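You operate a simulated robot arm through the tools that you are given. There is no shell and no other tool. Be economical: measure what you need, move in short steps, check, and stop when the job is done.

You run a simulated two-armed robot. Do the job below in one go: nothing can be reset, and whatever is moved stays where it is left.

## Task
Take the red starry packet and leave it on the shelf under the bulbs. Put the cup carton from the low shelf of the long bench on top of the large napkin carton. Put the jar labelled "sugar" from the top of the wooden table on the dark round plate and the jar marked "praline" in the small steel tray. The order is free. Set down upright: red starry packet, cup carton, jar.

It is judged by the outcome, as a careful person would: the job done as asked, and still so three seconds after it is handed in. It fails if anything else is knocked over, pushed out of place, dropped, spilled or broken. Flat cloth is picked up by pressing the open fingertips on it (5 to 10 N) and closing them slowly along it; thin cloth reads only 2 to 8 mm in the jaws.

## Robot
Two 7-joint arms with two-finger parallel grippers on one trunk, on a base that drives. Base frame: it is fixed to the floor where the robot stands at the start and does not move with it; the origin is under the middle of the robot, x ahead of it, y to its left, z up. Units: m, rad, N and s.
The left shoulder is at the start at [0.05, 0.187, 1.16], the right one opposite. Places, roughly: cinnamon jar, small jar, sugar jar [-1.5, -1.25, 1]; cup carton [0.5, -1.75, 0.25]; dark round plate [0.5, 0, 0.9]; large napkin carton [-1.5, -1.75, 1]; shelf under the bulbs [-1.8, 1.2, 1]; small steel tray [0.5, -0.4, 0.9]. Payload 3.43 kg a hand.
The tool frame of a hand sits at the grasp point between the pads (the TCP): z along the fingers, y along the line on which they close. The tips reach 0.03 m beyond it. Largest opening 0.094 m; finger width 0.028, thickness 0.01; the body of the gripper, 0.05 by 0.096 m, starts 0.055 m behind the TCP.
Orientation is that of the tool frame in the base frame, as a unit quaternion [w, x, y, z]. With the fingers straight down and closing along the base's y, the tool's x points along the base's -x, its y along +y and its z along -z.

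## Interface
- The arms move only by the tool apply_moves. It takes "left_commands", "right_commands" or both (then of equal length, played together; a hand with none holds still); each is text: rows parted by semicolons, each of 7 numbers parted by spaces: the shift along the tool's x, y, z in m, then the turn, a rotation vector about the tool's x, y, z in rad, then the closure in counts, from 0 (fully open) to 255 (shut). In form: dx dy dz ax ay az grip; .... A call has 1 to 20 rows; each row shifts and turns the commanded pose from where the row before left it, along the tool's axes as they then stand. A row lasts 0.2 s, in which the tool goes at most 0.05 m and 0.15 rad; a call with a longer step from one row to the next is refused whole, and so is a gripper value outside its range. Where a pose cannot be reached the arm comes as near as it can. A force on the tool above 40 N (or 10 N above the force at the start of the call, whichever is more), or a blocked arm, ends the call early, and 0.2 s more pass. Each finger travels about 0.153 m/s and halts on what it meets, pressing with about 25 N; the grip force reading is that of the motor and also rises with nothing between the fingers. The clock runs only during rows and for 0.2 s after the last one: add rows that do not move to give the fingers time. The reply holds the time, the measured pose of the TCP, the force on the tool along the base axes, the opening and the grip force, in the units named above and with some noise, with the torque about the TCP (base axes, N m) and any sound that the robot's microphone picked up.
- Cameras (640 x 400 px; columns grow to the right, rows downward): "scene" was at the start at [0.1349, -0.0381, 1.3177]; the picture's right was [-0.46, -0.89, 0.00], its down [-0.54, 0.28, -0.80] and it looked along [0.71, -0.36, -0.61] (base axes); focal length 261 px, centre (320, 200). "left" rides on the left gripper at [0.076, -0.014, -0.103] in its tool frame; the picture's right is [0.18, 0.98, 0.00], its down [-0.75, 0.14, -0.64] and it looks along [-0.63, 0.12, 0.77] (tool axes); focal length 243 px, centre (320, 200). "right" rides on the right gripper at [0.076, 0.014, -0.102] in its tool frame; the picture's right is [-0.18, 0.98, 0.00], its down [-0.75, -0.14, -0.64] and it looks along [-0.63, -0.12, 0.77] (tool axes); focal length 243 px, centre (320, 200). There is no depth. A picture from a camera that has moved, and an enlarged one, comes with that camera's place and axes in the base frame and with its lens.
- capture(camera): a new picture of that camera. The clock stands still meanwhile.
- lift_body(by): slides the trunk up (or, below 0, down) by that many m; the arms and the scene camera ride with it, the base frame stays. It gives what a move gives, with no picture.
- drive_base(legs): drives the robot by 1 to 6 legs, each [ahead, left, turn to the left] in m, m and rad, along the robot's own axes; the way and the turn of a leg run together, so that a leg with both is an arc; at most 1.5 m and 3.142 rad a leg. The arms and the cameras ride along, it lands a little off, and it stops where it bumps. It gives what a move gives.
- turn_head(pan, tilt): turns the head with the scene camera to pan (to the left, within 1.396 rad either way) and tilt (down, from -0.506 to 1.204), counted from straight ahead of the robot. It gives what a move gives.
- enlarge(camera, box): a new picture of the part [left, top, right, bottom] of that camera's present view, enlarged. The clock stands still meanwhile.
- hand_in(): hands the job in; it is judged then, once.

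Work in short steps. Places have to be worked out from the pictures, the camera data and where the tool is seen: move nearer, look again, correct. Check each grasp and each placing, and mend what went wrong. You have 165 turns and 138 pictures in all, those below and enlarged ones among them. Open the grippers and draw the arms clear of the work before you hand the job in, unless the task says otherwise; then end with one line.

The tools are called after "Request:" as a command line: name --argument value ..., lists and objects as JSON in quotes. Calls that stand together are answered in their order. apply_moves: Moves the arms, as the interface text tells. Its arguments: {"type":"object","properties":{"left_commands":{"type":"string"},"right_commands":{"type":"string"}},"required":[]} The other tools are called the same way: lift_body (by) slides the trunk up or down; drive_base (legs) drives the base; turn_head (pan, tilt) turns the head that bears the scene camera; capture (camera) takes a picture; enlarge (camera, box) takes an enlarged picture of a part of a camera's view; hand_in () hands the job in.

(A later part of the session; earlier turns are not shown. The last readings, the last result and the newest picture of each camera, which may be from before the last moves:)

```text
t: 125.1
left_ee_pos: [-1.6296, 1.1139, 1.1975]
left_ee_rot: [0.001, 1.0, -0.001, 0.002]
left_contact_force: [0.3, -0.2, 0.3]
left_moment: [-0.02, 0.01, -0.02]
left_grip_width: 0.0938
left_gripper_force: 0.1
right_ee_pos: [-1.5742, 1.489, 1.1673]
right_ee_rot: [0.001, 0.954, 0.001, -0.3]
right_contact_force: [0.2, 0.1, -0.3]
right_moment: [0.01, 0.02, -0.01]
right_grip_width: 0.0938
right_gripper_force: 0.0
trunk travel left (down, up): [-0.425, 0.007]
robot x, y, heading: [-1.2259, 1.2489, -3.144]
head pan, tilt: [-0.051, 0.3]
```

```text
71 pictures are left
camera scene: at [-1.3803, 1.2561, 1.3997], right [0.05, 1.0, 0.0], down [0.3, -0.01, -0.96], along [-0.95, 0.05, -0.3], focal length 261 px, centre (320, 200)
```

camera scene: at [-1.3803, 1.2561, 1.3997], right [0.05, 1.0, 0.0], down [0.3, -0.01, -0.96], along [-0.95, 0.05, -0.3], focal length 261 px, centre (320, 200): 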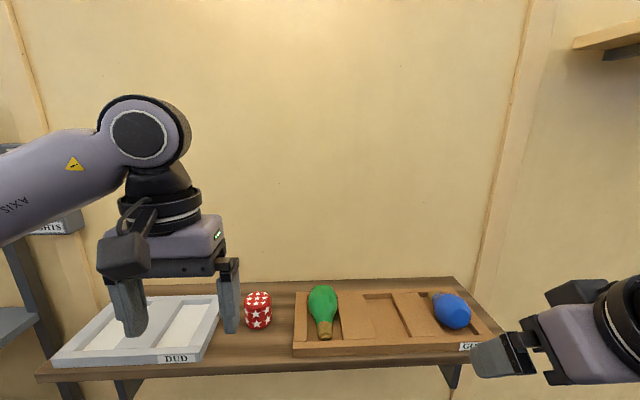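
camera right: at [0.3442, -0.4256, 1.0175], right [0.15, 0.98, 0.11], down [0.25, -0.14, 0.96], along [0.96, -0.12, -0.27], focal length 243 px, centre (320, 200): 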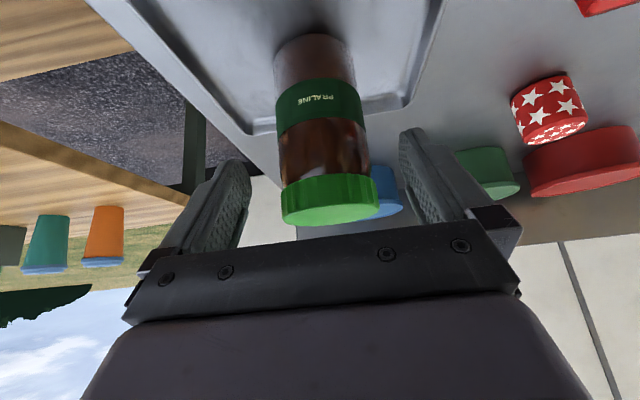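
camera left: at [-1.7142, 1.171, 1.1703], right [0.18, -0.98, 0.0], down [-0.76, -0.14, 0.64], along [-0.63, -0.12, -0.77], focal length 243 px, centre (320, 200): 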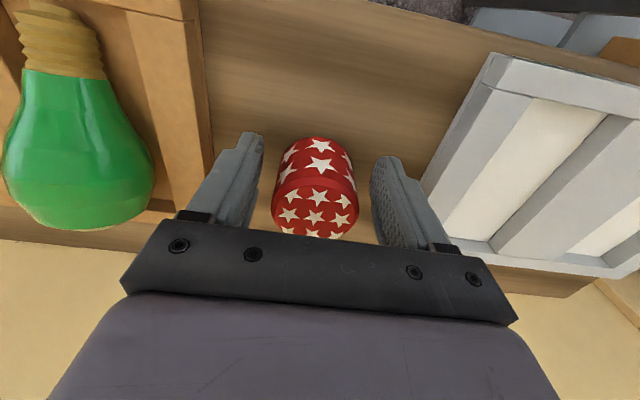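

Packet stands between the trays. Now go back out and round to face the long bench for the cup carton.

Request:
drive_base --legs '[[-0.85, 0, 0], [0, 1.28, 0], [0, 0, -1.571], [0, 0, -1.571], [0, -1.45, 0]]'

Request:
turn_head --pan -0.1 --tilt 0.7

Request:
capture --camera "scene"

```text
t: 150.3
left_ee_pos: [0.0468, -1.3747, 1.1976]
left_ee_rot: [-0.002, 0.003, 1.0, 0.002]
left_contact_force: [0.0, 0.6, 0.3]
left_moment: [-0.02, -0.01, 0.03]
left_grip_width: 0.0937
left_gripper_force: 0.0
right_ee_pos: [-0.0093, -1.7505, 1.1672]
right_ee_rot: [0.301, 0.0, 0.954, -0.001]
right_contact_force: [-0.3, -0.1, 0.3]
right_moment: [0.02, -0.03, -0.02]
right_grip_width: 0.0938
right_gripper_force: 0.1
trunk travel left (down, up): [-0.425, 0.007]
robot x, y, heading: [-0.356, -1.5098, -0.001]
head pan, tilt: [-0.051, 0.3]
```

```text
t: 151.2
left_ee_pos: [0.0462, -1.3751, 1.1978]
left_ee_rot: [-0.003, 0.001, 1.0, 0.001]
left_contact_force: [-0.3, 0.4, 0.2]
left_moment: [0.0, -0.02, -0.01]
left_grip_width: 0.0943
left_gripper_force: 0.1
right_ee_pos: [-0.0098, -1.751, 1.1681]
right_ee_rot: [0.3, 0.001, 0.954, -0.001]
right_contact_force: [0.4, 0.3, -0.5]
right_moment: [-0.02, 0.01, -0.02]
right_grip_width: 0.0941
right_gripper_force: 0.1
trunk travel left (down, up): [-0.425, 0.007]
robot x, y, heading: [-0.357, -1.5104, -0.009]
head pan, tilt: [-0.099, 0.7]
```

```text
70 pictures are left
camera scene: at [-0.2133, -1.5174, 1.3637], right [-0.1, -0.99, 0.0], down [-0.64, 0.07, -0.77], along [0.76, -0.08, -0.64], focal length 261 px, centre (320, 200)
```

scene: 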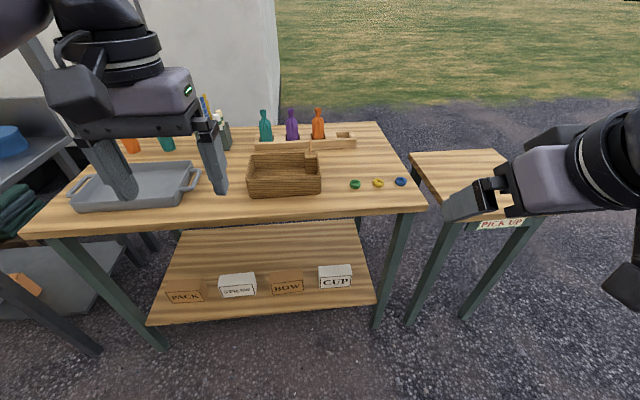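

I'll lower the trunk fully and look horizontally at the low shelf to measure the carton and clearance.

Request:
enlarge --camera "scene" --box '[250, 240, 400, 330]'

Request:
lift_body --by -0.42

Request:
turn_head --pan -0.1 --tilt 0.4

Request:
capture --camera "scene"

```text
4.27 times, centred on (325, 285) of scene
camera zoom: at [-0.2133, -1.5174, 1.3637], right [-0.1, -0.99, 0.0], down [-0.64, 0.07, -0.77], along [0.76, -0.08, -0.64], focal length 1114 px, centre (299, -163)
```

zoom: 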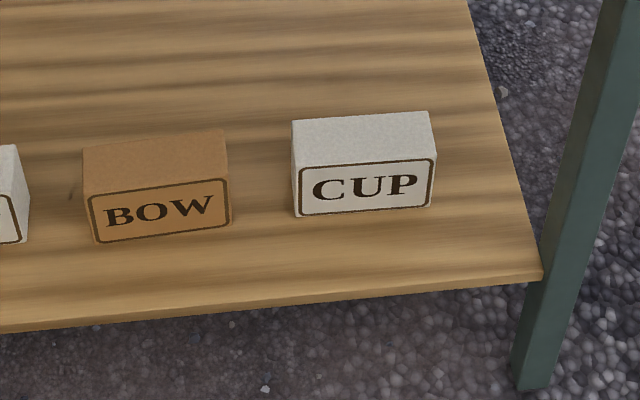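

```text
refused: -0.42 is not a number from -0.4 to 0.4
```

```text
t: 152.0
left_ee_pos: [0.0467, -1.3757, 1.1978]
left_ee_rot: [-0.003, 0.002, 1.0, 0.001]
left_contact_force: [-0.4, -0.8, -0.9]
left_moment: [-0.01, -0.03, 0.01]
left_grip_width: 0.0937
left_gripper_force: 0.0
right_ee_pos: [-0.0098, -1.7503, 1.1686]
right_ee_rot: [0.301, 0.001, 0.954, -0.001]
right_contact_force: [-0.3, -1.0, -0.6]
right_moment: [0.01, 0.02, 0.0]
right_grip_width: 0.094
right_gripper_force: 0.1
trunk travel left (down, up): [-0.425, 0.007]
robot x, y, heading: [-0.3577, -1.5115, -0.005]
head pan, tilt: [-0.099, 0.4]
```

```text
68 pictures are left
camera scene: at [-0.2057, -1.5181, 1.3904], right [-0.1, -0.99, 0.0], down [-0.39, 0.04, -0.92], along [0.92, -0.09, -0.39], focal length 261 px, centre (320, 200)
```

scene: 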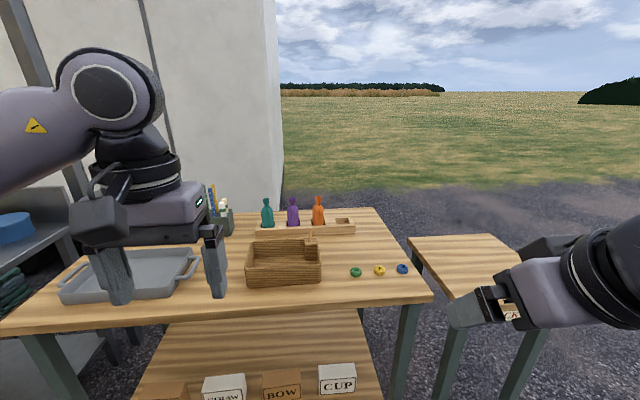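

Request:
lift_body --by -0.4

Request:
capture --camera "scene"

Request:
enlarge --camera "scene" --box '[250, 200, 410, 300]'

```text
t: 155.8
left_ee_pos: [0.0458, -1.3751, 0.798]
left_ee_rot: [-0.002, 0.001, 1.0, 0.001]
left_contact_force: [-0.2, 0.7, -0.4]
left_moment: [-0.01, -0.01, 0.0]
left_grip_width: 0.0938
left_gripper_force: 0.0
right_ee_pos: [-0.0092, -1.7512, 0.768]
right_ee_rot: [0.301, 0.001, 0.954, 0.0]
right_contact_force: [-0.2, 0.2, -0.2]
right_moment: [0.01, 0.01, 0.01]
right_grip_width: 0.0939
right_gripper_force: 0.1
trunk travel left (down, up): [-0.025, 0.407]
robot x, y, heading: [-0.3557, -1.5125, 0.001]
head pan, tilt: [-0.099, 0.4]
```

```text
67 pictures are left
camera scene: at [-0.2057, -1.5181, 0.9905], right [-0.1, -0.99, 0.0], down [-0.39, 0.04, -0.92], along [0.92, -0.09, -0.39], focal length 261 px, centre (320, 200)
```

scene: 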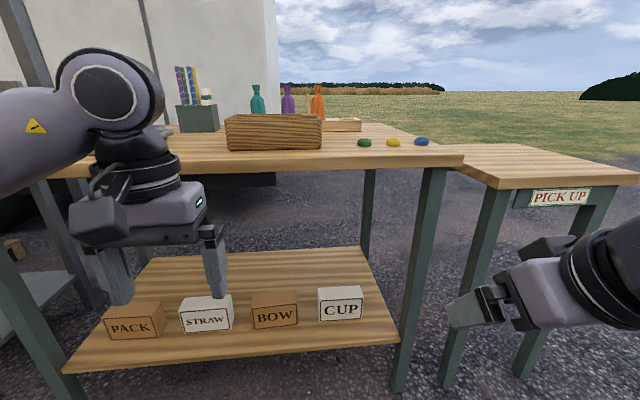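

```text
4.00 times, centred on (330, 250) of scene
camera zoom: at [-0.2057, -1.5181, 0.9905], right [-0.1, -0.99, 0.0], down [-0.39, 0.04, -0.92], along [0.92, -0.09, -0.39], focal length 1045 px, centre (280, 0)
```

zoom: 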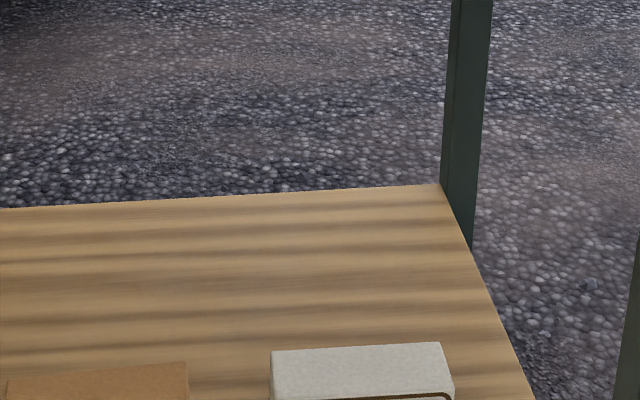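

Request:
enlarge --camera "scene" --box '[240, 270, 400, 370]'

```text
4.00 times, centred on (320, 320) of scene
camera zoom: at [-0.2057, -1.5181, 0.9905], right [-0.1, -0.99, 0.0], down [-0.39, 0.04, -0.92], along [0.92, -0.09, -0.39], focal length 1045 px, centre (320, -280)
```

zoom: 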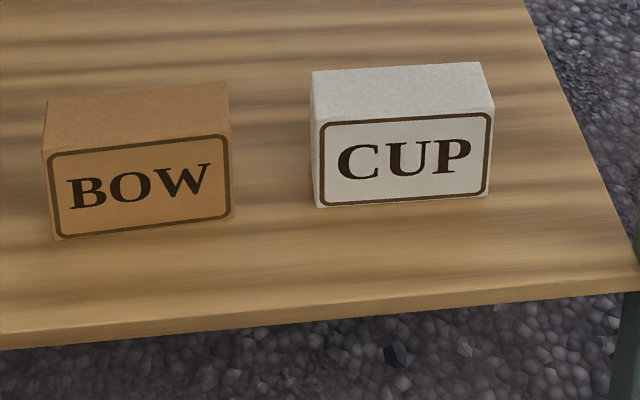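

Carton measured: x 0.444–0.502, y -1.725…-1.578, z 0.267–0.362; shelf z≈0.267, table underside ≈0.81, front edge x≈0.335. I'll need a tool-down grasp closing along x; I'll rehearse the left arm's posture here in free space, first turning the hand 90°.

Request:
apply_moves --left_commands "0 0 0 0 0 0.143 0; 0 0 0 0 0 0.143 0; 0 0 0 0 0 0.143 0; 0 0 0 0 0 0.143 0; 0 0 0 0 0 0.143 0; 0 0 0 0 0 0.143 0; 0 0 0 0 0 0.143 0; 0 0 0 0 0 0.143 0; 0 0 0 0 0 0.143 0; 0 0 0 0 0 0.143 0; 0 0 0 0 0 0.141 0; 0 0 0 0 0 0 0"

```text
t: 158.4
left_ee_pos: [-0.0437, -1.4133, 0.7823]
left_ee_rot: [-0.002, 0.708, 0.706, 0.0]
left_contact_force: [-0.2, 0.5, -0.8]
left_moment: [-0.03, 0.01, 0.01]
left_grip_width: 0.0938
left_gripper_force: 0.1
left hand out of reach, approached as far as the arm can: row 9, 10, 11
right_ee_pos: [-0.0093, -1.7506, 0.7669]
right_ee_rot: [0.301, 0.001, 0.954, 0.0]
right_contact_force: [0.4, 0.6, 0.1]
right_moment: [0.02, -0.06, -0.03]
right_grip_width: 0.094
right_gripper_force: 0.0
trunk travel left (down, up): [-0.025, 0.407]
robot x, y, heading: [-0.3603, -1.5128, -0.004]
head pan, tilt: [-0.099, 0.4]
```

That yaw costs reach at this height; test how it does lower down and farther forward.

Request:
apply_moves --left_commands "0 0 0.04 0 0 0 0; 0 0 0.04 0 0 0 0; 0 0 0.04 0 0 0 0; 0 0 0.04 0 0 0 0; 0 0 0.04 0 0 0 0; 0 0 0.04 0 0 0 0; 0 0 0.04 0 0 0 0; 0 0 0.04 0 0 0 0; 0 0.04 0 0 0 0 0; 0 0.04 0 0 0 0 0; 0 0.04 0 0 0 0 0; 0 0.04 0 0 0 0 0; 0 0.04 0 0 0 0 0; 0 0 0 0 0 0 0"

Request:
capture --camera "scene"

```text
t: 161.4
left_ee_pos: [-0.0485, -1.4243, 0.6477]
left_ee_rot: [-0.003, 0.705, 0.709, -0.002]
left_contact_force: [-0.2, -0.4, 0.2]
left_moment: [-0.03, 0.01, 0.0]
left_grip_width: 0.0942
left_gripper_force: 0.0
left hand out of reach, approached as far as the arm can: row 3, 4, 5, 6, 7, 8, 9, 10, 11, 12, 13
right_ee_pos: [-0.0104, -1.7498, 0.7687]
right_ee_rot: [0.301, 0.001, 0.954, -0.001]
right_contact_force: [0.3, 0.3, 1.2]
right_moment: [-0.01, 0.03, 0.01]
right_grip_width: 0.0943
right_gripper_force: 0.2
trunk travel left (down, up): [-0.025, 0.407]
robot x, y, heading: [-0.3551, -1.5118, -0.006]
head pan, tilt: [-0.099, 0.4]
```

```text
64 pictures are left
camera scene: at [-0.2057, -1.5181, 0.9905], right [-0.1, -0.99, 0.0], down [-0.39, 0.04, -0.92], along [0.92, -0.09, -0.39], focal length 261 px, centre (320, 200)
```

scene: 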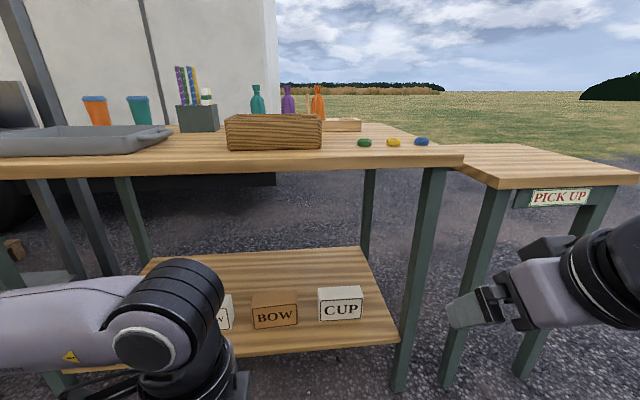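

The wrist ends up in an awkward branch. Try the opposite yaw (−90° from the original).

Request:
apply_moves --left_commands "0 0.02 -0.03 0 0 -0.15 0; 0 0.02 -0.03 0 0 -0.15 0; 0 0 -0.03 0 0 -0.15 0; 0 0 0 0 0 -0.15 0; 0 0 0 0 0 -0.15 0; 0 0 0 0 0 -0.15 0; 0 0 0 0 0 -0.15 0; 0 0 0 0 0 -0.15 0; 0 0 0 0 0 -0.15 0; 0 0 0 0 0 -0.15 0; 0 0 0 0 0 -0.15 0; 0 0 0 0 0 -0.15 0; 0 0 0 0 0 -0.15 0; 0 0 0 0 0 -0.15 0; 0 0 0 0 0 -0.15 0; 0 0 0 0 0 -0.15 0; 0 0 0 0 0 -0.15 0; 0 0 0 0 0 -0.15 0; 0 0 0 0 0 -0.15 0; 0 0 0 0 0 -0.15 0"

Request:
capture --camera "scene"

```text
t: 165.6
left_ee_pos: [-0.0074, -1.4228, 0.7376]
left_ee_rot: [-0.001, -0.654, 0.757, 0.003]
left_contact_force: [0.4, 0.9, 0.2]
left_moment: [0.01, -0.02, 0.0]
left_grip_width: 0.0941
left_gripper_force: 0.1
right_ee_pos: [-0.0099, -1.7501, 0.768]
right_ee_rot: [0.301, 0.002, 0.954, -0.001]
right_contact_force: [0.5, -0.6, 0.1]
right_moment: [0.01, 0.0, 0.01]
right_grip_width: 0.0936
right_gripper_force: 0.0
trunk travel left (down, up): [-0.025, 0.407]
robot x, y, heading: [-0.3573, -1.5103, -0.004]
head pan, tilt: [-0.099, 0.4]
```

```text
63 pictures are left
camera scene: at [-0.2057, -1.5181, 0.9905], right [-0.1, -0.99, 0.0], down [-0.39, 0.04, -0.92], along [0.92, -0.09, -0.39], focal length 261 px, centre (320, 200)
```

scene: 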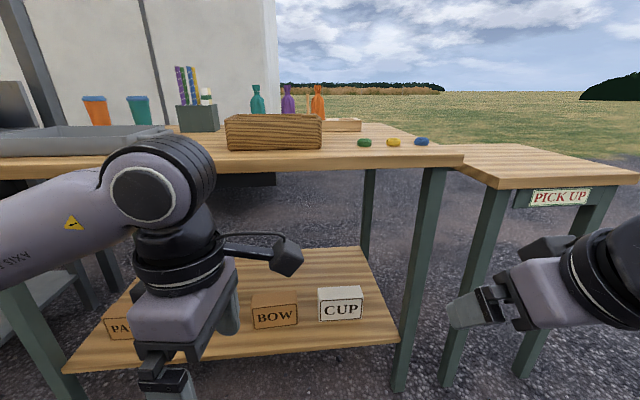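

This branch looks good. Finish the yaw and test lower and forward.

Request:
apply_moves --left_commands "0 0 0 0 0 -0.146 0; 0 0 0.04 0 0 0 0; 0 0 0.04 0 0 0 0; 0 0 0.04 0 0 0 0; 0 0 0.04 0 0 0 0; 0 0 0.04 0 0 0 0; 0 0 0.04 0 0 0 0; 0 0 0.04 0 0 0 0; 0 0 0.03 0 0 0 0; 0 -0.035 0 0 0 0 0; 0 -0.035 0 0 0 0 0; 0 -0.035 0 0 0 0 0; 0 -0.035 0 0 0 0 0; 0 0 0 0 0 0 0"

Request:
turn_head --pan 0.3 --tilt 0.7

Request:
capture --camera "scene"

```text
t: 167.7
left_ee_pos: [-0.0066, -1.4203, 0.4331]
left_ee_rot: [-0.004, -0.704, 0.71, 0.006]
left_contact_force: [-1.9, 4.4, 12.9]
left_moment: [-0.03, 0.71, -0.09]
left_grip_width: 0.094
left_gripper_force: 0.1
right_ee_pos: [-0.0097, -1.7505, 0.7672]
right_ee_rot: [0.301, 0.002, 0.954, -0.001]
right_contact_force: [0.3, 0.2, -0.5]
right_moment: [-0.01, 0.0, 0.02]
right_grip_width: 0.0939
right_gripper_force: 0.0
trunk travel left (down, up): [-0.025, 0.407]
robot x, y, heading: [-0.3566, -1.5079, -0.002]
head pan, tilt: [-0.099, 0.4]
stopped in row 10 (left hand): the force on the tool passed its limit (the readings are from after the stop); the commanded pose is now the measured one
```

```text
t: 168.6
left_ee_pos: [-0.007, -1.4221, 0.4346]
left_ee_rot: [-0.004, -0.705, 0.71, 0.006]
left_contact_force: [-5.0, 7.7, 29.7]
left_moment: [-0.07, 1.58, -0.39]
left_grip_width: 0.0941
left_gripper_force: 0.1
right_ee_pos: [-0.0089, -1.7504, 0.7689]
right_ee_rot: [0.3, 0.001, 0.954, 0.0]
right_contact_force: [-0.1, 0.4, -0.2]
right_moment: [-0.02, -0.02, -0.06]
right_grip_width: 0.0941
right_gripper_force: 0.0
trunk travel left (down, up): [-0.025, 0.407]
robot x, y, heading: [-0.3553, -1.5083, 0.001]
head pan, tilt: [0.3, 0.7]
```

```text
62 pictures are left
camera scene: at [-0.2176, -1.484, 0.9641], right [0.29, -0.96, 0.0], down [-0.61, -0.19, -0.77], along [0.73, 0.22, -0.64], focal length 261 px, centre (320, 200)
```

scene: 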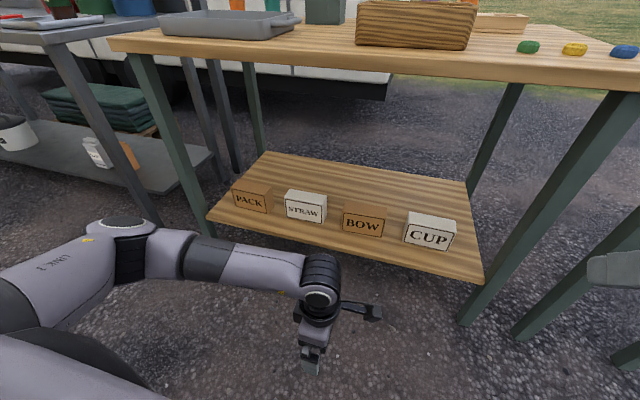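

The hand met something at z≈0.40 (30 N up). Back it up slightly and look with the left camera.

Request:
apply_moves --left_commands "0 0 -0.015 0 0 0 0; 0 0 -0.015 0 0 0 0; 0 0 0 0 0 0 0"

Request:
capture --camera "left"

Request:
turn_head --pan 0.1 --tilt 1.2

Request:
capture --camera "scene"

```text
t: 169.4
left_ee_pos: [-0.0077, -1.4211, 0.4623]
left_ee_rot: [-0.005, -0.705, 0.709, 0.007]
left_contact_force: [-0.3, -0.3, -0.3]
left_moment: [0.01, 0.01, 0.0]
left_grip_width: 0.0941
left_gripper_force: 0.1
right_ee_pos: [-0.0096, -1.7496, 0.7676]
right_ee_rot: [0.3, 0.001, 0.954, 0.0]
right_contact_force: [0.0, 0.0, -0.7]
right_moment: [0.02, -0.03, 0.0]
right_grip_width: 0.0938
right_gripper_force: 0.1
trunk travel left (down, up): [-0.025, 0.407]
robot x, y, heading: [-0.355, -1.5132, -0.001]
head pan, tilt: [0.3, 0.7]
```

```text
61 pictures are left
camera left: at [0.0084, -1.496, 0.564], right [-0.98, -0.18, 0.01], down [-0.13, 0.75, 0.65], along [-0.13, 0.63, -0.76], focal length 243 px, centre (320, 200)
```

left: 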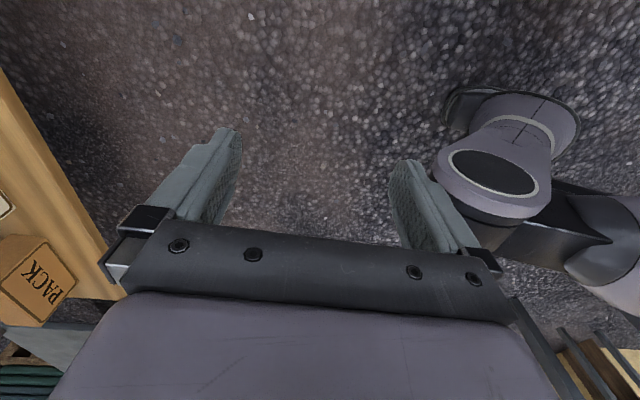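

```text
t: 170.3
left_ee_pos: [-0.0055, -1.4207, 0.4621]
left_ee_rot: [-0.004, -0.705, 0.709, 0.007]
left_contact_force: [-0.2, -0.1, 0.0]
left_moment: [0.0, 0.02, 0.0]
left_grip_width: 0.0943
left_gripper_force: 0.1
right_ee_pos: [-0.0093, -1.7514, 0.7679]
right_ee_rot: [0.3, 0.001, 0.954, 0.0]
right_contact_force: [0.3, -0.7, 0.3]
right_moment: [-0.03, 0.0, 0.04]
right_grip_width: 0.0938
right_gripper_force: 0.1
trunk travel left (down, up): [-0.025, 0.407]
robot x, y, heading: [-0.3542, -1.5135, 0.0]
head pan, tilt: [0.099, 1.201]
```

```text
60 pictures are left
camera scene: at [-0.2421, -1.5032, 0.9277], right [0.1, -1.0, 0.0], down [-0.93, -0.09, -0.36], along [0.36, 0.04, -0.93], focal length 261 px, centre (320, 200)
```

scene: 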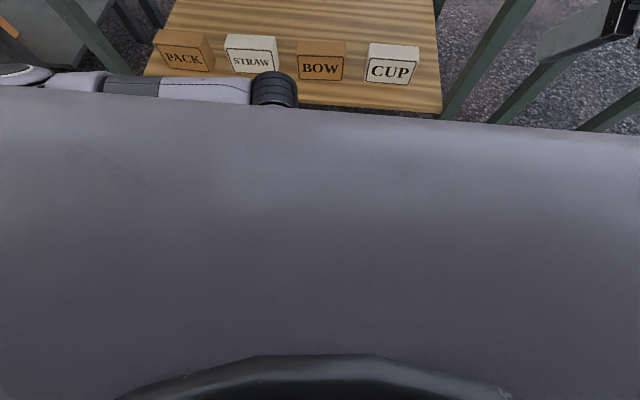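

The rear finger touched a part of the robot itself (low, near its front). I'll go forward first at this height, then lower.

Request:
apply_moves --left_commands "0 -0.035 0 0 0 0 0; 0 -0.035 0 0 0 0 0; 0 -0.035 0 0 0 0 0; 0 -0.035 0 0 0 0 0; 0 0 0.03 0 0 0 0; 0 0 0.03 0 0 0 0; 0 0 0.03 0 0 0 0; 0 0 0.03 0 0 0 0; 0 0 0 0 0 0 0"

Request:
turn_head --pan 0.3 --tilt 0.7

Request:
capture --camera "scene"

Request:
capture --camera "left"

```text
t: 172.3
left_ee_pos: [0.1308, -1.4194, 0.3392]
left_ee_rot: [-0.004, -0.705, 0.709, 0.006]
left_contact_force: [0.5, 0.7, 0.0]
left_moment: [0.02, 0.0, 0.01]
left_grip_width: 0.094
left_gripper_force: 0.0
right_ee_pos: [-0.0094, -1.7504, 0.7682]
right_ee_rot: [0.3, 0.001, 0.954, 0.0]
right_contact_force: [0.1, 0.6, 0.1]
right_moment: [0.01, -0.02, -0.03]
right_grip_width: 0.0938
right_gripper_force: 0.0
trunk travel left (down, up): [-0.025, 0.407]
robot x, y, heading: [-0.3575, -1.5086, -0.005]
head pan, tilt: [0.099, 1.201]
```

```text
t: 173.2
left_ee_pos: [0.1315, -1.4201, 0.3408]
left_ee_rot: [-0.004, -0.706, 0.708, 0.007]
left_contact_force: [0.1, 0.3, 0.6]
left_moment: [-0.02, 0.0, 0.05]
left_grip_width: 0.0938
left_gripper_force: 0.0
right_ee_pos: [-0.0098, -1.7504, 0.7682]
right_ee_rot: [0.3, 0.001, 0.954, 0.0]
right_contact_force: [-0.5, 0.7, 0.4]
right_moment: [0.01, 0.02, 0.01]
right_grip_width: 0.094
right_gripper_force: 0.0
trunk travel left (down, up): [-0.025, 0.407]
robot x, y, heading: [-0.3508, -1.5118, -0.0]
head pan, tilt: [0.3, 0.7]
```

```text
59 pictures are left
camera scene: at [-0.2166, -1.4838, 0.9635], right [0.29, -0.96, 0.0], down [-0.62, -0.19, -0.76], along [0.73, 0.22, -0.64], focal length 261 px, centre (320, 200)
```

scene: 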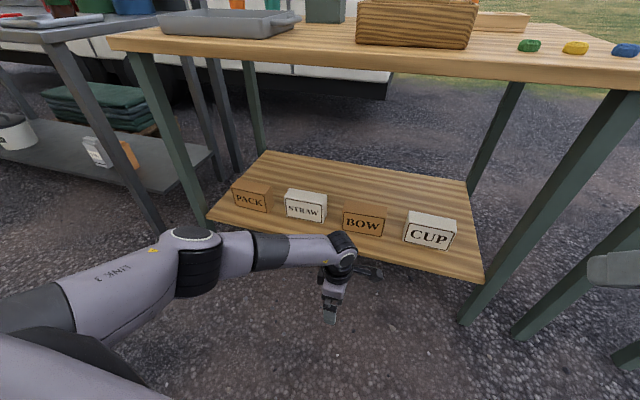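

```text
58 pictures are left
camera left: at [0.1464, -1.4957, 0.4426], right [-0.98, -0.18, 0.01], down [-0.13, 0.75, 0.65], along [-0.13, 0.63, -0.76], focal length 243 px, centre (320, 200)
```

left: 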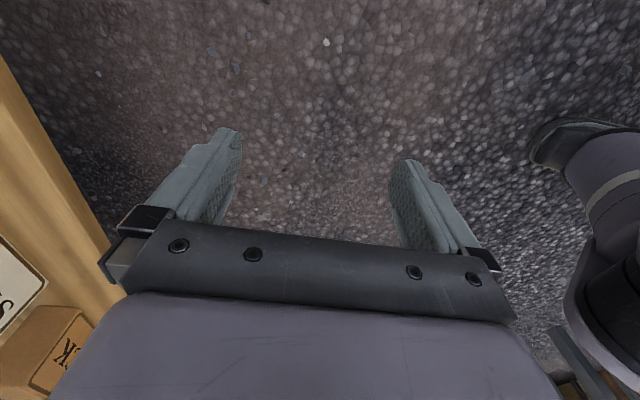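

The posture is good: elbow and forearm stay well below the table top. Now raise the left hand to z≈0.43, shift it inward, and tuck the right arm back and up.

Request:
apply_moves --left_commands "0 0 -0.03 0 0 0 0; 0 0 -0.03 0 0 0 0; 0 0 -0.03 0 0 0 0; 0.03 -0.015 0 0 0 0 0; 0.03 0 0 0 0 0 0; 0.03 0 0 0 0 0 0; 0.03 0 0 0 0 0 0; 0 0 0 0 0 0 0; 0 0 0 0 0 0 0; 0 0 0 0 0 0 0; 0 0 0 0 0 0 0; 0 0 0 0 0 0 0" --right_commands "-0.017 0 -0.0248 0 0 0 0; -0.017 0 -0.0248 0 0 0 0; -0.017 0 -0.0248 0 0 0 0; -0.017 0 -0.0248 0 0 0 0; -0.017 0 -0.0248 0 0 0 0; 0.0248 0 -0.017 0 0 0 0; 0.0248 0 -0.017 0 0 0 0; 0.0248 0 -0.017 0 0 0 0; 0.0248 0 -0.017 0 0 0 0; 0.0248 0 -0.017 0 0 0 0; 0.0248 0 -0.017 0 0 0 0; 0 0 0 0 0 0 0"

Request:
turn_head --pan -0.8 --tilt 0.6

Request:
capture --camera "scene"

```text
t: 175.8
left_ee_pos: [0.1479, -1.5408, 0.4285]
left_ee_rot: [-0.005, -0.705, 0.709, 0.007]
left_contact_force: [-0.2, -0.4, -0.4]
left_moment: [0.0, 0.0, -0.02]
left_grip_width: 0.094
left_gripper_force: 0.1
right_ee_pos: [-0.1925, -1.7499, 0.9171]
right_ee_rot: [0.3, 0.0, 0.954, 0.0]
right_contact_force: [0.3, 0.2, -0.3]
right_moment: [-0.03, 0.0, 0.01]
right_grip_width: 0.0941
right_gripper_force: 0.0
trunk travel left (down, up): [-0.025, 0.407]
robot x, y, heading: [-0.3567, -1.5101, -0.004]
head pan, tilt: [0.3, 0.7]
```

```text
t: 177.2
left_ee_pos: [0.1471, -1.5414, 0.4274]
left_ee_rot: [-0.004, -0.706, 0.709, 0.007]
left_contact_force: [-0.3, -0.3, 0.4]
left_moment: [-0.01, 0.01, 0.03]
left_grip_width: 0.0939
left_gripper_force: 0.0
right_ee_pos: [-0.1925, -1.7506, 0.9164]
right_ee_rot: [0.3, 0.001, 0.954, 0.0]
right_contact_force: [0.1, -0.6, 0.7]
right_moment: [-0.01, 0.0, -0.01]
right_grip_width: 0.094
right_gripper_force: 0.0
trunk travel left (down, up): [-0.025, 0.407]
robot x, y, heading: [-0.3564, -1.5083, -0.006]
head pan, tilt: [-0.799, 0.6]
```

```text
57 pictures are left
camera scene: at [-0.2363, -1.5721, 0.9722], right [-0.72, -0.7, 0.0], down [-0.39, 0.41, -0.83], along [0.57, -0.59, -0.56], focal length 261 px, centre (320, 200)
```

scene: 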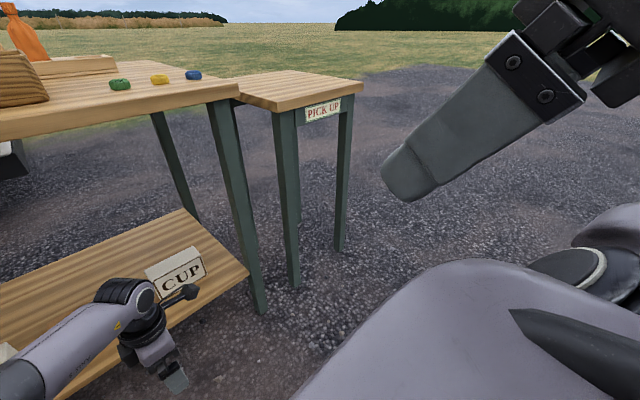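

Path is clear. Shift right 0.11 and ahead 0.20, then check alignment with the left camera.

Request:
drive_base --legs '[[0, -0.111, 0], [0.2, 0, 0]]'

Request:
turn_head --pan -0.1 --tilt 0.8

Request:
capture --camera "scene"

Request:
capture --camera "left"

```text
t: 179.5
left_ee_pos: [0.3466, -1.6498, 0.4285]
left_ee_rot: [-0.004, -0.705, 0.709, 0.007]
left_contact_force: [-0.1, -0.2, 0.4]
left_moment: [-0.01, 0.05, 0.02]
left_grip_width: 0.0939
left_gripper_force: 0.0
right_ee_pos: [0.0064, -1.8618, 0.9158]
right_ee_rot: [0.3, -0.001, 0.954, 0.0]
right_contact_force: [-0.8, 0.3, 0.3]
right_moment: [-0.02, 0.03, 0.0]
right_grip_width: 0.094
right_gripper_force: 0.0
trunk travel left (down, up): [-0.025, 0.407]
robot x, y, heading: [-0.1624, -1.6188, 0.005]
head pan, tilt: [-0.799, 0.6]
```

```text
t: 180.6
left_ee_pos: [0.3471, -1.6504, 0.4276]
left_ee_rot: [-0.004, -0.706, 0.708, 0.007]
left_contact_force: [-0.9, -0.1, 0.3]
left_moment: [0.02, -0.01, 0.01]
left_grip_width: 0.0941
left_gripper_force: 0.1
right_ee_pos: [0.0056, -1.8611, 0.9166]
right_ee_rot: [0.299, -0.001, 0.954, 0.0]
right_contact_force: [-0.3, 1.0, 0.1]
right_moment: [-0.02, 0.03, 0.02]
right_grip_width: 0.094
right_gripper_force: 0.0
trunk travel left (down, up): [-0.025, 0.407]
robot x, y, heading: [-0.1598, -1.6215, 0.0]
head pan, tilt: [-0.099, 0.799]
```

```text
56 pictures are left
camera scene: at [-0.019, -1.6271, 0.9554], right [-0.1, -0.99, 0.0], down [-0.71, 0.07, -0.7], along [0.69, -0.07, -0.72], focal length 261 px, centre (320, 200)
```

scene: 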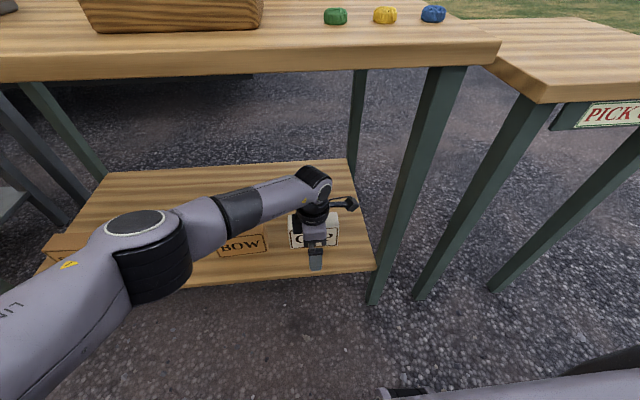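

```text
55 pictures are left
camera left: at [0.362, -1.7256, 0.5305], right [-0.98, -0.18, 0.01], down [-0.13, 0.75, 0.65], along [-0.13, 0.63, -0.76], focal length 243 px, centre (320, 200)
```

left: 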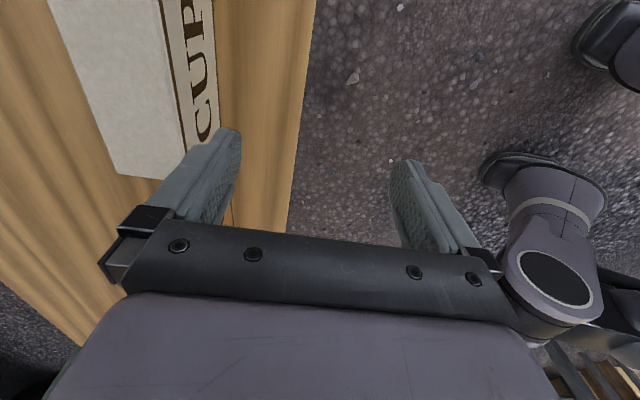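

Carton centre ≈(0.474,-1.655); hand is at the right y. Drive the remaining 0.127 ahead.

Request:
drive_base --legs '[[0.127, 0, 0]]'

Request:
capture --camera "left"

Request:
capture --camera "scene"

```text
t: 181.9
left_ee_pos: [0.4724, -1.6493, 0.4282]
left_ee_rot: [-0.004, -0.707, 0.708, 0.007]
left_contact_force: [0.2, 0.4, -0.2]
left_moment: [-0.03, 0.0, -0.02]
left_grip_width: 0.094
left_gripper_force: 0.1
right_ee_pos: [0.1311, -1.859, 0.9174]
right_ee_rot: [0.301, -0.001, 0.954, 0.0]
right_contact_force: [-0.3, -0.3, 0.5]
right_moment: [-0.01, -0.02, 0.0]
right_grip_width: 0.0937
right_gripper_force: 0.1
trunk travel left (down, up): [-0.025, 0.407]
robot x, y, heading: [-0.0298, -1.6195, 0.002]
head pan, tilt: [-0.099, 0.799]
```

```text
54 pictures are left
camera left: at [0.4875, -1.7248, 0.5306], right [-0.98, -0.18, 0.01], down [-0.13, 0.75, 0.65], along [-0.13, 0.63, -0.76], focal length 243 px, centre (320, 200)
```

left: 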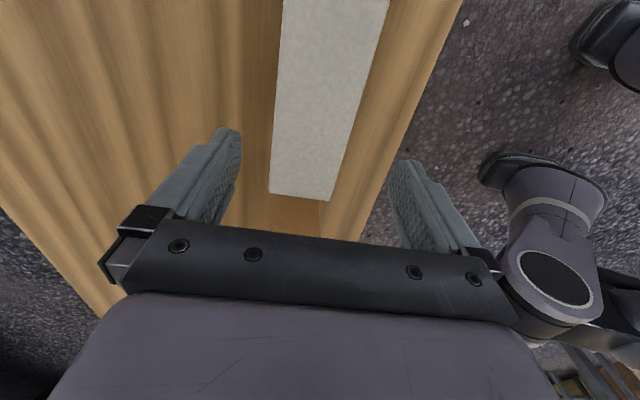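

```text
53 pictures are left
camera scene: at [0.1063, -1.6268, 0.9554], right [-0.1, -1.0, 0.0], down [-0.71, 0.07, -0.7], along [0.69, -0.07, -0.72], focal length 261 px, centre (320, 200)
```

scene: 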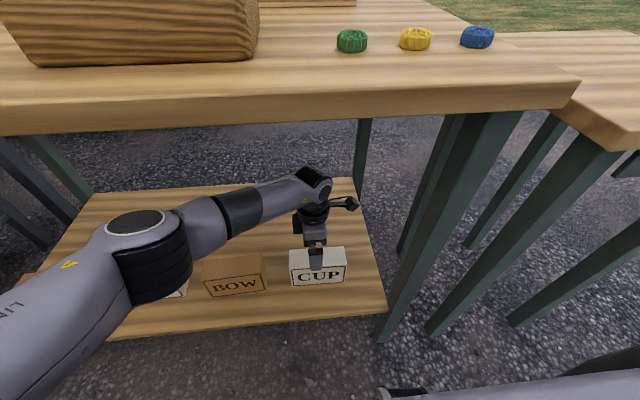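

Carton is between the fingers (centre ≈(0.477,-1.66)). Small correction, descend to z≈0.325 and grip.

Request:
apply_moves --left_commands "0.008 -0.004 0 0 0 0 0; 0 0 0.03 0 0 0 0; 0 0 0.03 0 0 0 0; 0 0 0.03 0 0 0 0; 0 0 0.011 0 0 0 0; 0 0 0 0 0 0 0; 0 0 0 0 0 0 50; 0 0 0 0 0 0 80; 0 0 0 0 0 0 110; 0 0 0 0 0 0 150; 0 0 0 0 0 0 200; 0 0 0 0 0 0 200"

Request:
capture --camera "left"

```text
t: 182.8
left_ee_pos: [0.5032, -1.6044, 0.3908]
left_ee_rot: [-0.012, 0.736, -0.677, -0.005]
left_contact_force: [-7.0, -5.6, 25.6]
left_moment: [-0.62, 1.48, 0.19]
left_grip_width: 0.0941
left_gripper_force: 0.1
left hand out of reach, approached as far as the arm can: row 3, 4
right_ee_pos: [0.131, -1.8596, 0.9171]
right_ee_rot: [0.3, -0.002, 0.954, 0.0]
right_contact_force: [0.4, 0.6, -0.5]
right_moment: [-0.01, 0.06, 0.02]
right_grip_width: 0.094
right_gripper_force: 0.1
trunk travel left (down, up): [-0.025, 0.407]
robot x, y, heading: [-0.0311, -1.623, -0.006]
head pan, tilt: [-0.099, 0.799]
stopped in row 4 (left hand): the force on the tool passed its limit (the readings are from after the stop); the commanded pose is now the measured one
```

```text
52 pictures are left
camera left: at [0.5218, -1.6801, 0.4917], right [-0.96, -0.26, -0.02], down [-0.21, 0.72, 0.66], along [-0.16, 0.64, -0.75], focal length 243 px, centre (320, 200)
```

left: 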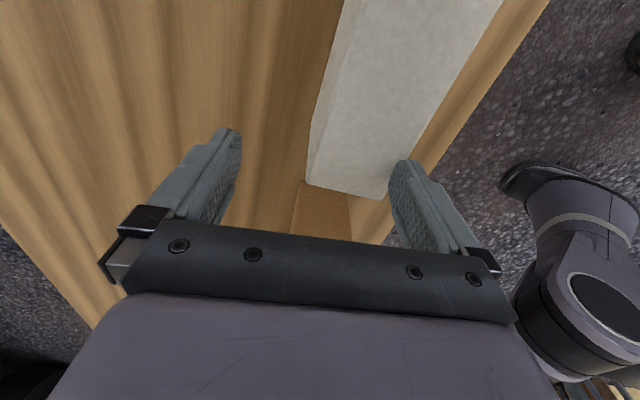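

The inward lateral offset exceeds reach low down, and a finger touched the carton top. Raise the hand, and see where everything is.

Request:
apply_moves --left_commands "0 0 -0.02 0 0 0 0; 0 0 -0.02 0 0 0 0; 0 0 0 0 0 0 0"

Request:
capture --camera "left"

Request:
enlarge --camera "scene" --box '[180, 150, 420, 330]'

```text
t: 183.6
left_ee_pos: [0.5019, -1.6058, 0.4292]
left_ee_rot: [-0.012, 0.734, -0.679, -0.005]
left_contact_force: [0.2, -0.1, 0.5]
left_moment: [0.01, 0.01, -0.02]
left_grip_width: 0.0937
left_gripper_force: 0.1
right_ee_pos: [0.132, -1.8594, 0.9168]
right_ee_rot: [0.3, -0.001, 0.954, 0.0]
right_contact_force: [-0.5, 0.4, 0.1]
right_moment: [0.0, 0.0, 0.03]
right_grip_width: 0.0937
right_gripper_force: 0.1
trunk travel left (down, up): [-0.025, 0.407]
robot x, y, heading: [-0.034, -1.6219, -0.005]
head pan, tilt: [-0.099, 0.799]
```

```text
51 pictures are left
camera left: at [0.5201, -1.6826, 0.5287], right [-0.97, -0.26, -0.01], down [-0.2, 0.72, 0.66], along [-0.16, 0.64, -0.75], focal length 243 px, centre (320, 200)
```

left: 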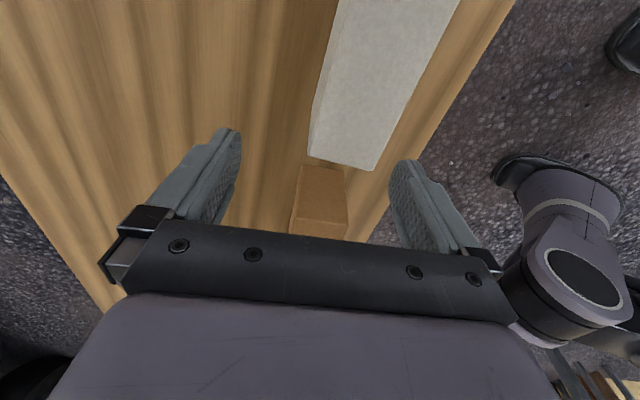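

```text
2.22 times, centred on (300, 240) of scene
camera zoom: at [0.1063, -1.627, 0.9553], right [-0.1, -1.0, 0.0], down [-0.71, 0.07, -0.7], along [0.69, -0.07, -0.72], focal length 580 px, centre (364, 111)
```

zoom: 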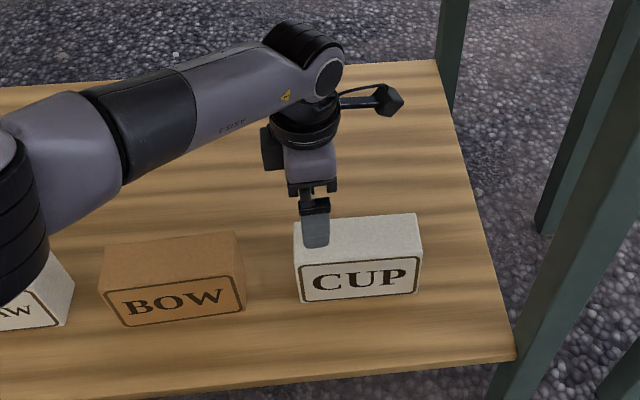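

The carton is undisturbed. Shift base right 0.105 and ahead 0.025 so the carton is in the arm's proven zone, then restore yaw and position.

Request:
drive_base --legs '[[0.025, -0.105, 0.005]]'

Request:
apply_moves --left_commands "0 0 0 0 0 0.078 0; -0.02 0.02 0 0 0 0 0; -0.02 0.02 0 0 0 0 0; -0.014 0.01 0 0 0 0 0; 0 0 0 0 0 0 0"

Request:
capture --camera "left"

Request:
capture --camera "scene"

```text
t: 184.8
left_ee_pos: [0.5254, -1.7093, 0.4271]
left_ee_rot: [-0.012, 0.736, -0.677, -0.006]
left_contact_force: [-0.1, -0.3, 0.4]
left_moment: [0.02, 0.01, 0.0]
left_grip_width: 0.0938
left_gripper_force: 0.1
right_ee_pos: [0.1591, -1.965, 0.9169]
right_ee_rot: [0.3, -0.004, 0.954, 0.001]
right_contact_force: [0.0, 0.4, -0.4]
right_moment: [0.01, 0.0, 0.01]
right_grip_width: 0.094
right_gripper_force: 0.0
trunk travel left (down, up): [-0.025, 0.407]
robot x, y, heading: [-0.0059, -1.729, 0.008]
head pan, tilt: [-0.099, 0.799]
```

```text
t: 186.0
left_ee_pos: [0.4757, -1.655, 0.4294]
left_ee_rot: [-0.013, 0.709, -0.705, -0.006]
left_contact_force: [0.0, -1.4, -0.7]
left_moment: [0.0, -0.01, 0.0]
left_grip_width: 0.094
left_gripper_force: 0.1
right_ee_pos: [0.1585, -1.9647, 0.916]
right_ee_rot: [0.3, -0.005, 0.954, 0.001]
right_contact_force: [0.9, 0.0, -0.5]
right_moment: [0.04, 0.0, -0.01]
right_grip_width: 0.0943
right_gripper_force: 0.0
trunk travel left (down, up): [-0.025, 0.407]
robot x, y, heading: [-0.005, -1.7269, 0.009]
head pan, tilt: [-0.099, 0.799]
```

```text
49 pictures are left
camera left: at [0.4892, -1.7328, 0.5294], right [-0.98, -0.19, -0.01], down [-0.15, 0.74, 0.66], along [-0.12, 0.65, -0.75], focal length 243 px, centre (320, 200)
```

left: 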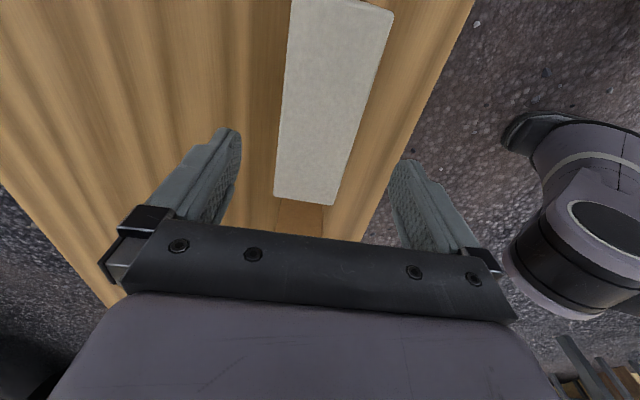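

```text
48 pictures are left
camera scene: at [0.1313, -1.732, 0.9554], right [-0.09, -1.0, 0.0], down [-0.71, 0.07, -0.7], along [0.69, -0.06, -0.72], focal length 261 px, centre (320, 200)
```

scene: 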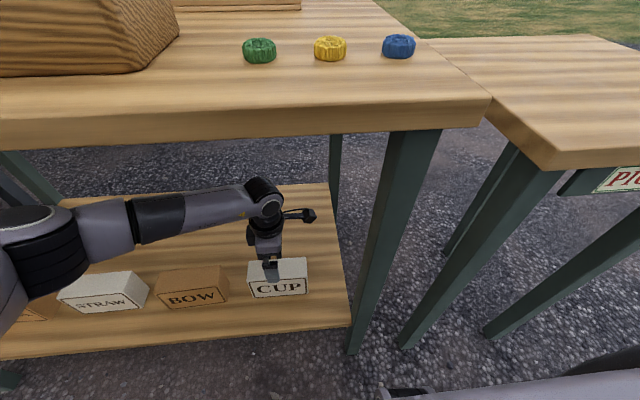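

Aligned: carton centre ≈(0.476,-1.657) equals the TCP. Descend in small steps.

Request:
apply_moves --left_commands "0 0 0.02 0 0 0 0; 0 0 0.02 0 0 0 0; 0 0 0.02 0 0 0 0; 0 0 0.02 0 0 0 0; 0 0 0.02 0 0 0 0; 0 0 0 0 0 0 0"

Request:
capture --camera "left"

```text
t: 187.4
left_ee_pos: [0.478, -1.6516, 0.3294]
left_ee_rot: [-0.012, 0.708, -0.706, -0.006]
left_contact_force: [0.3, -0.5, 0.1]
left_moment: [0.03, 0.03, -0.01]
left_grip_width: 0.0939
left_gripper_force: 0.1
right_ee_pos: [0.1592, -1.966, 0.9182]
right_ee_rot: [0.301, -0.004, 0.954, 0.001]
right_contact_force: [-0.6, -0.2, -0.3]
right_moment: [0.02, -0.01, 0.03]
right_grip_width: 0.094
right_gripper_force: 0.1
trunk travel left (down, up): [-0.025, 0.407]
robot x, y, heading: [-0.0073, -1.7243, 0.007]
head pan, tilt: [-0.099, 0.799]
```

```text
47 pictures are left
camera left: at [0.4909, -1.73, 0.4297], right [-0.98, -0.19, -0.01], down [-0.15, 0.74, 0.66], along [-0.12, 0.65, -0.75], focal length 243 px, centre (320, 200)
```

left: 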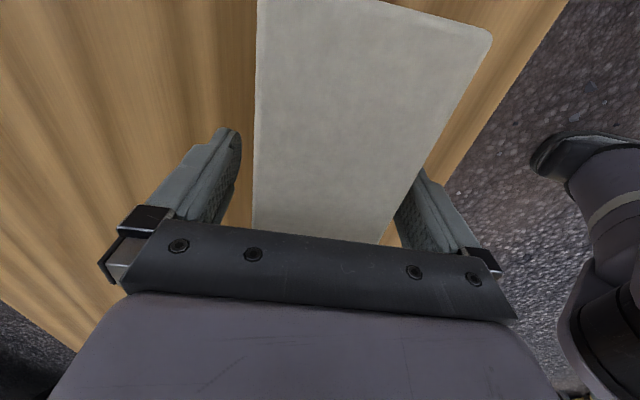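

Fingers straddle the carton. Close gradually.

Request:
apply_moves --left_commands "0 0 0 0 0 0 50; 0 0 0 0 0 0 75; 0 0 0 0 0 0 95; 0 0 0 0 0 0 115; 0 0 0 0 0 0 150; 0 0 0 0 0 0 190; 0 0 0 0 0 0 190"

Request:
capture --camera "left"

```text
t: 189.0
left_ee_pos: [0.4777, -1.6518, 0.3283]
left_ee_rot: [-0.011, 0.709, -0.705, -0.007]
left_contact_force: [-0.2, -0.2, 0.7]
left_moment: [-0.06, 0.15, -0.07]
left_grip_width: 0.0622
left_gripper_force: 25.2
right_ee_pos: [0.158, -1.9654, 0.9165]
right_ee_rot: [0.3, -0.004, 0.954, 0.001]
right_contact_force: [0.0, -0.4, 0.1]
right_moment: [-0.02, 0.0, -0.01]
right_grip_width: 0.094
right_gripper_force: 0.0
trunk travel left (down, up): [-0.025, 0.407]
robot x, y, heading: [-0.0129, -1.7276, 0.005]
head pan, tilt: [-0.099, 0.799]
```

```text
46 pictures are left
camera left: at [0.4911, -1.7298, 0.4301], right [-0.98, -0.19, -0.01], down [-0.15, 0.74, 0.66], along [-0.12, 0.65, -0.75], focal length 243 px, centre (320, 200)
```

left: 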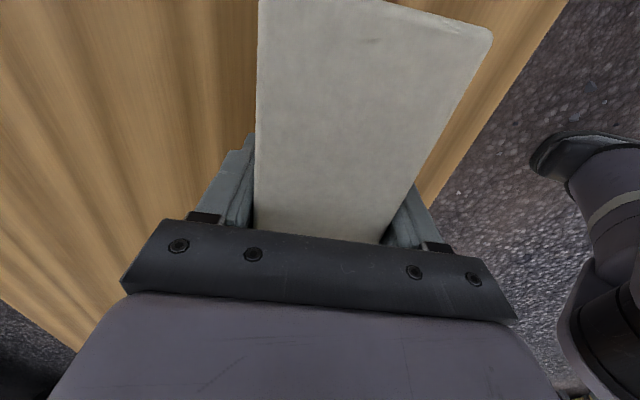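

Gripped at 62 mm. Lift 5 cm and check weight before backing out.

Request:
apply_moves --left_commands "0 0 -0.01 0 0 0 210; 0 0 -0.02 0 0 0 210; 0 0 -0.02 0 0 0 210; 0 0 -0.01 0 0 0 210; 0 0 0 0 0 0 210"

Request:
capture --camera "scene"

```text
t: 190.2
left_ee_pos: [0.4751, -1.653, 0.3881]
left_ee_rot: [-0.012, 0.71, -0.704, -0.006]
left_contact_force: [0.5, 0.1, -1.7]
left_moment: [0.04, 0.02, -0.03]
left_grip_width: 0.0623
left_gripper_force: 24.1
right_ee_pos: [0.1594, -1.9646, 0.917]
right_ee_rot: [0.3, -0.004, 0.954, 0.002]
right_contact_force: [0.1, -0.1, -0.1]
right_moment: [0.01, 0.02, 0.03]
right_grip_width: 0.0939
right_gripper_force: 0.0
trunk travel left (down, up): [-0.025, 0.407]
robot x, y, heading: [-0.0084, -1.7266, 0.004]
head pan, tilt: [-0.099, 0.799]
```

```text
45 pictures are left
camera scene: at [0.1315, -1.732, 0.9553], right [-0.09, -1.0, 0.0], down [-0.71, 0.07, -0.7], along [0.69, -0.06, -0.72], focal length 261 px, centre (320, 200)
```

scene: 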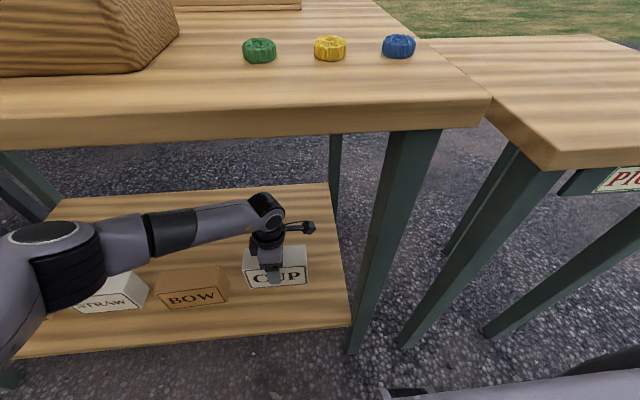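

The carton is lifted cleanly. Back out 0.55 m, then raise the trunk.

Request:
drive_base --legs '[[-0.55, 0, 0]]'

Request:
lift_body --by 0.4

Request:
capture --camera "scene"

```text
t: 193.3
left_ee_pos: [-0.0628, -1.6577, 0.3892]
left_ee_rot: [-0.012, 0.71, -0.704, -0.006]
left_contact_force: [-1.2, -0.5, -2.6]
left_moment: [0.05, -0.04, -0.02]
left_grip_width: 0.0622
left_gripper_force: 25.2
right_ee_pos: [-0.3785, -1.9681, 0.9168]
right_ee_rot: [0.3, -0.008, 0.954, 0.003]
right_contact_force: [0.5, 0.8, 0.1]
right_moment: [0.0, -0.01, -0.01]
right_grip_width: 0.094
right_gripper_force: 0.1
trunk travel left (down, up): [-0.025, 0.407]
robot x, y, heading: [-0.5458, -1.7296, 0.014]
head pan, tilt: [-0.099, 0.799]
```

```text
t: 197.1
left_ee_pos: [-0.0622, -1.6566, 0.7887]
left_ee_rot: [-0.012, 0.711, -0.703, -0.006]
left_contact_force: [0.3, -0.3, -2.6]
left_moment: [0.02, -0.02, -0.01]
left_grip_width: 0.062
left_gripper_force: 24.8
right_ee_pos: [-0.3776, -1.9693, 1.3171]
right_ee_rot: [0.3, -0.007, 0.954, 0.003]
right_contact_force: [0.7, -0.9, -0.4]
right_moment: [0.03, -0.01, 0.01]
right_grip_width: 0.0938
right_gripper_force: 0.0
trunk travel left (down, up): [-0.425, 0.007]
robot x, y, heading: [-0.5472, -1.7304, 0.013]
head pan, tilt: [-0.099, 0.799]
```

```text
44 pictures are left
camera scene: at [-0.407, -1.7369, 1.3553], right [-0.09, -1.0, 0.0], down [-0.71, 0.06, -0.7], along [0.69, -0.06, -0.72], focal length 261 px, centre (320, 200)
```

scene: 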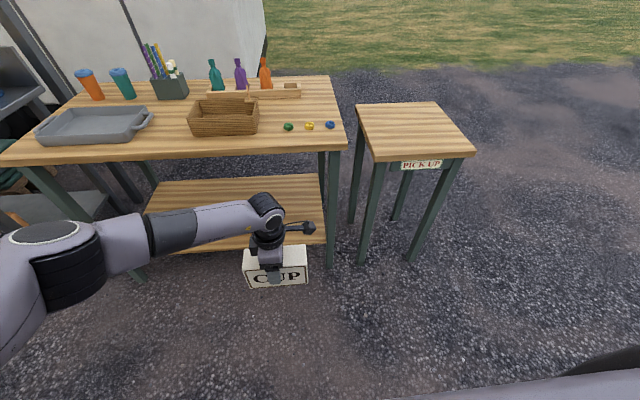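

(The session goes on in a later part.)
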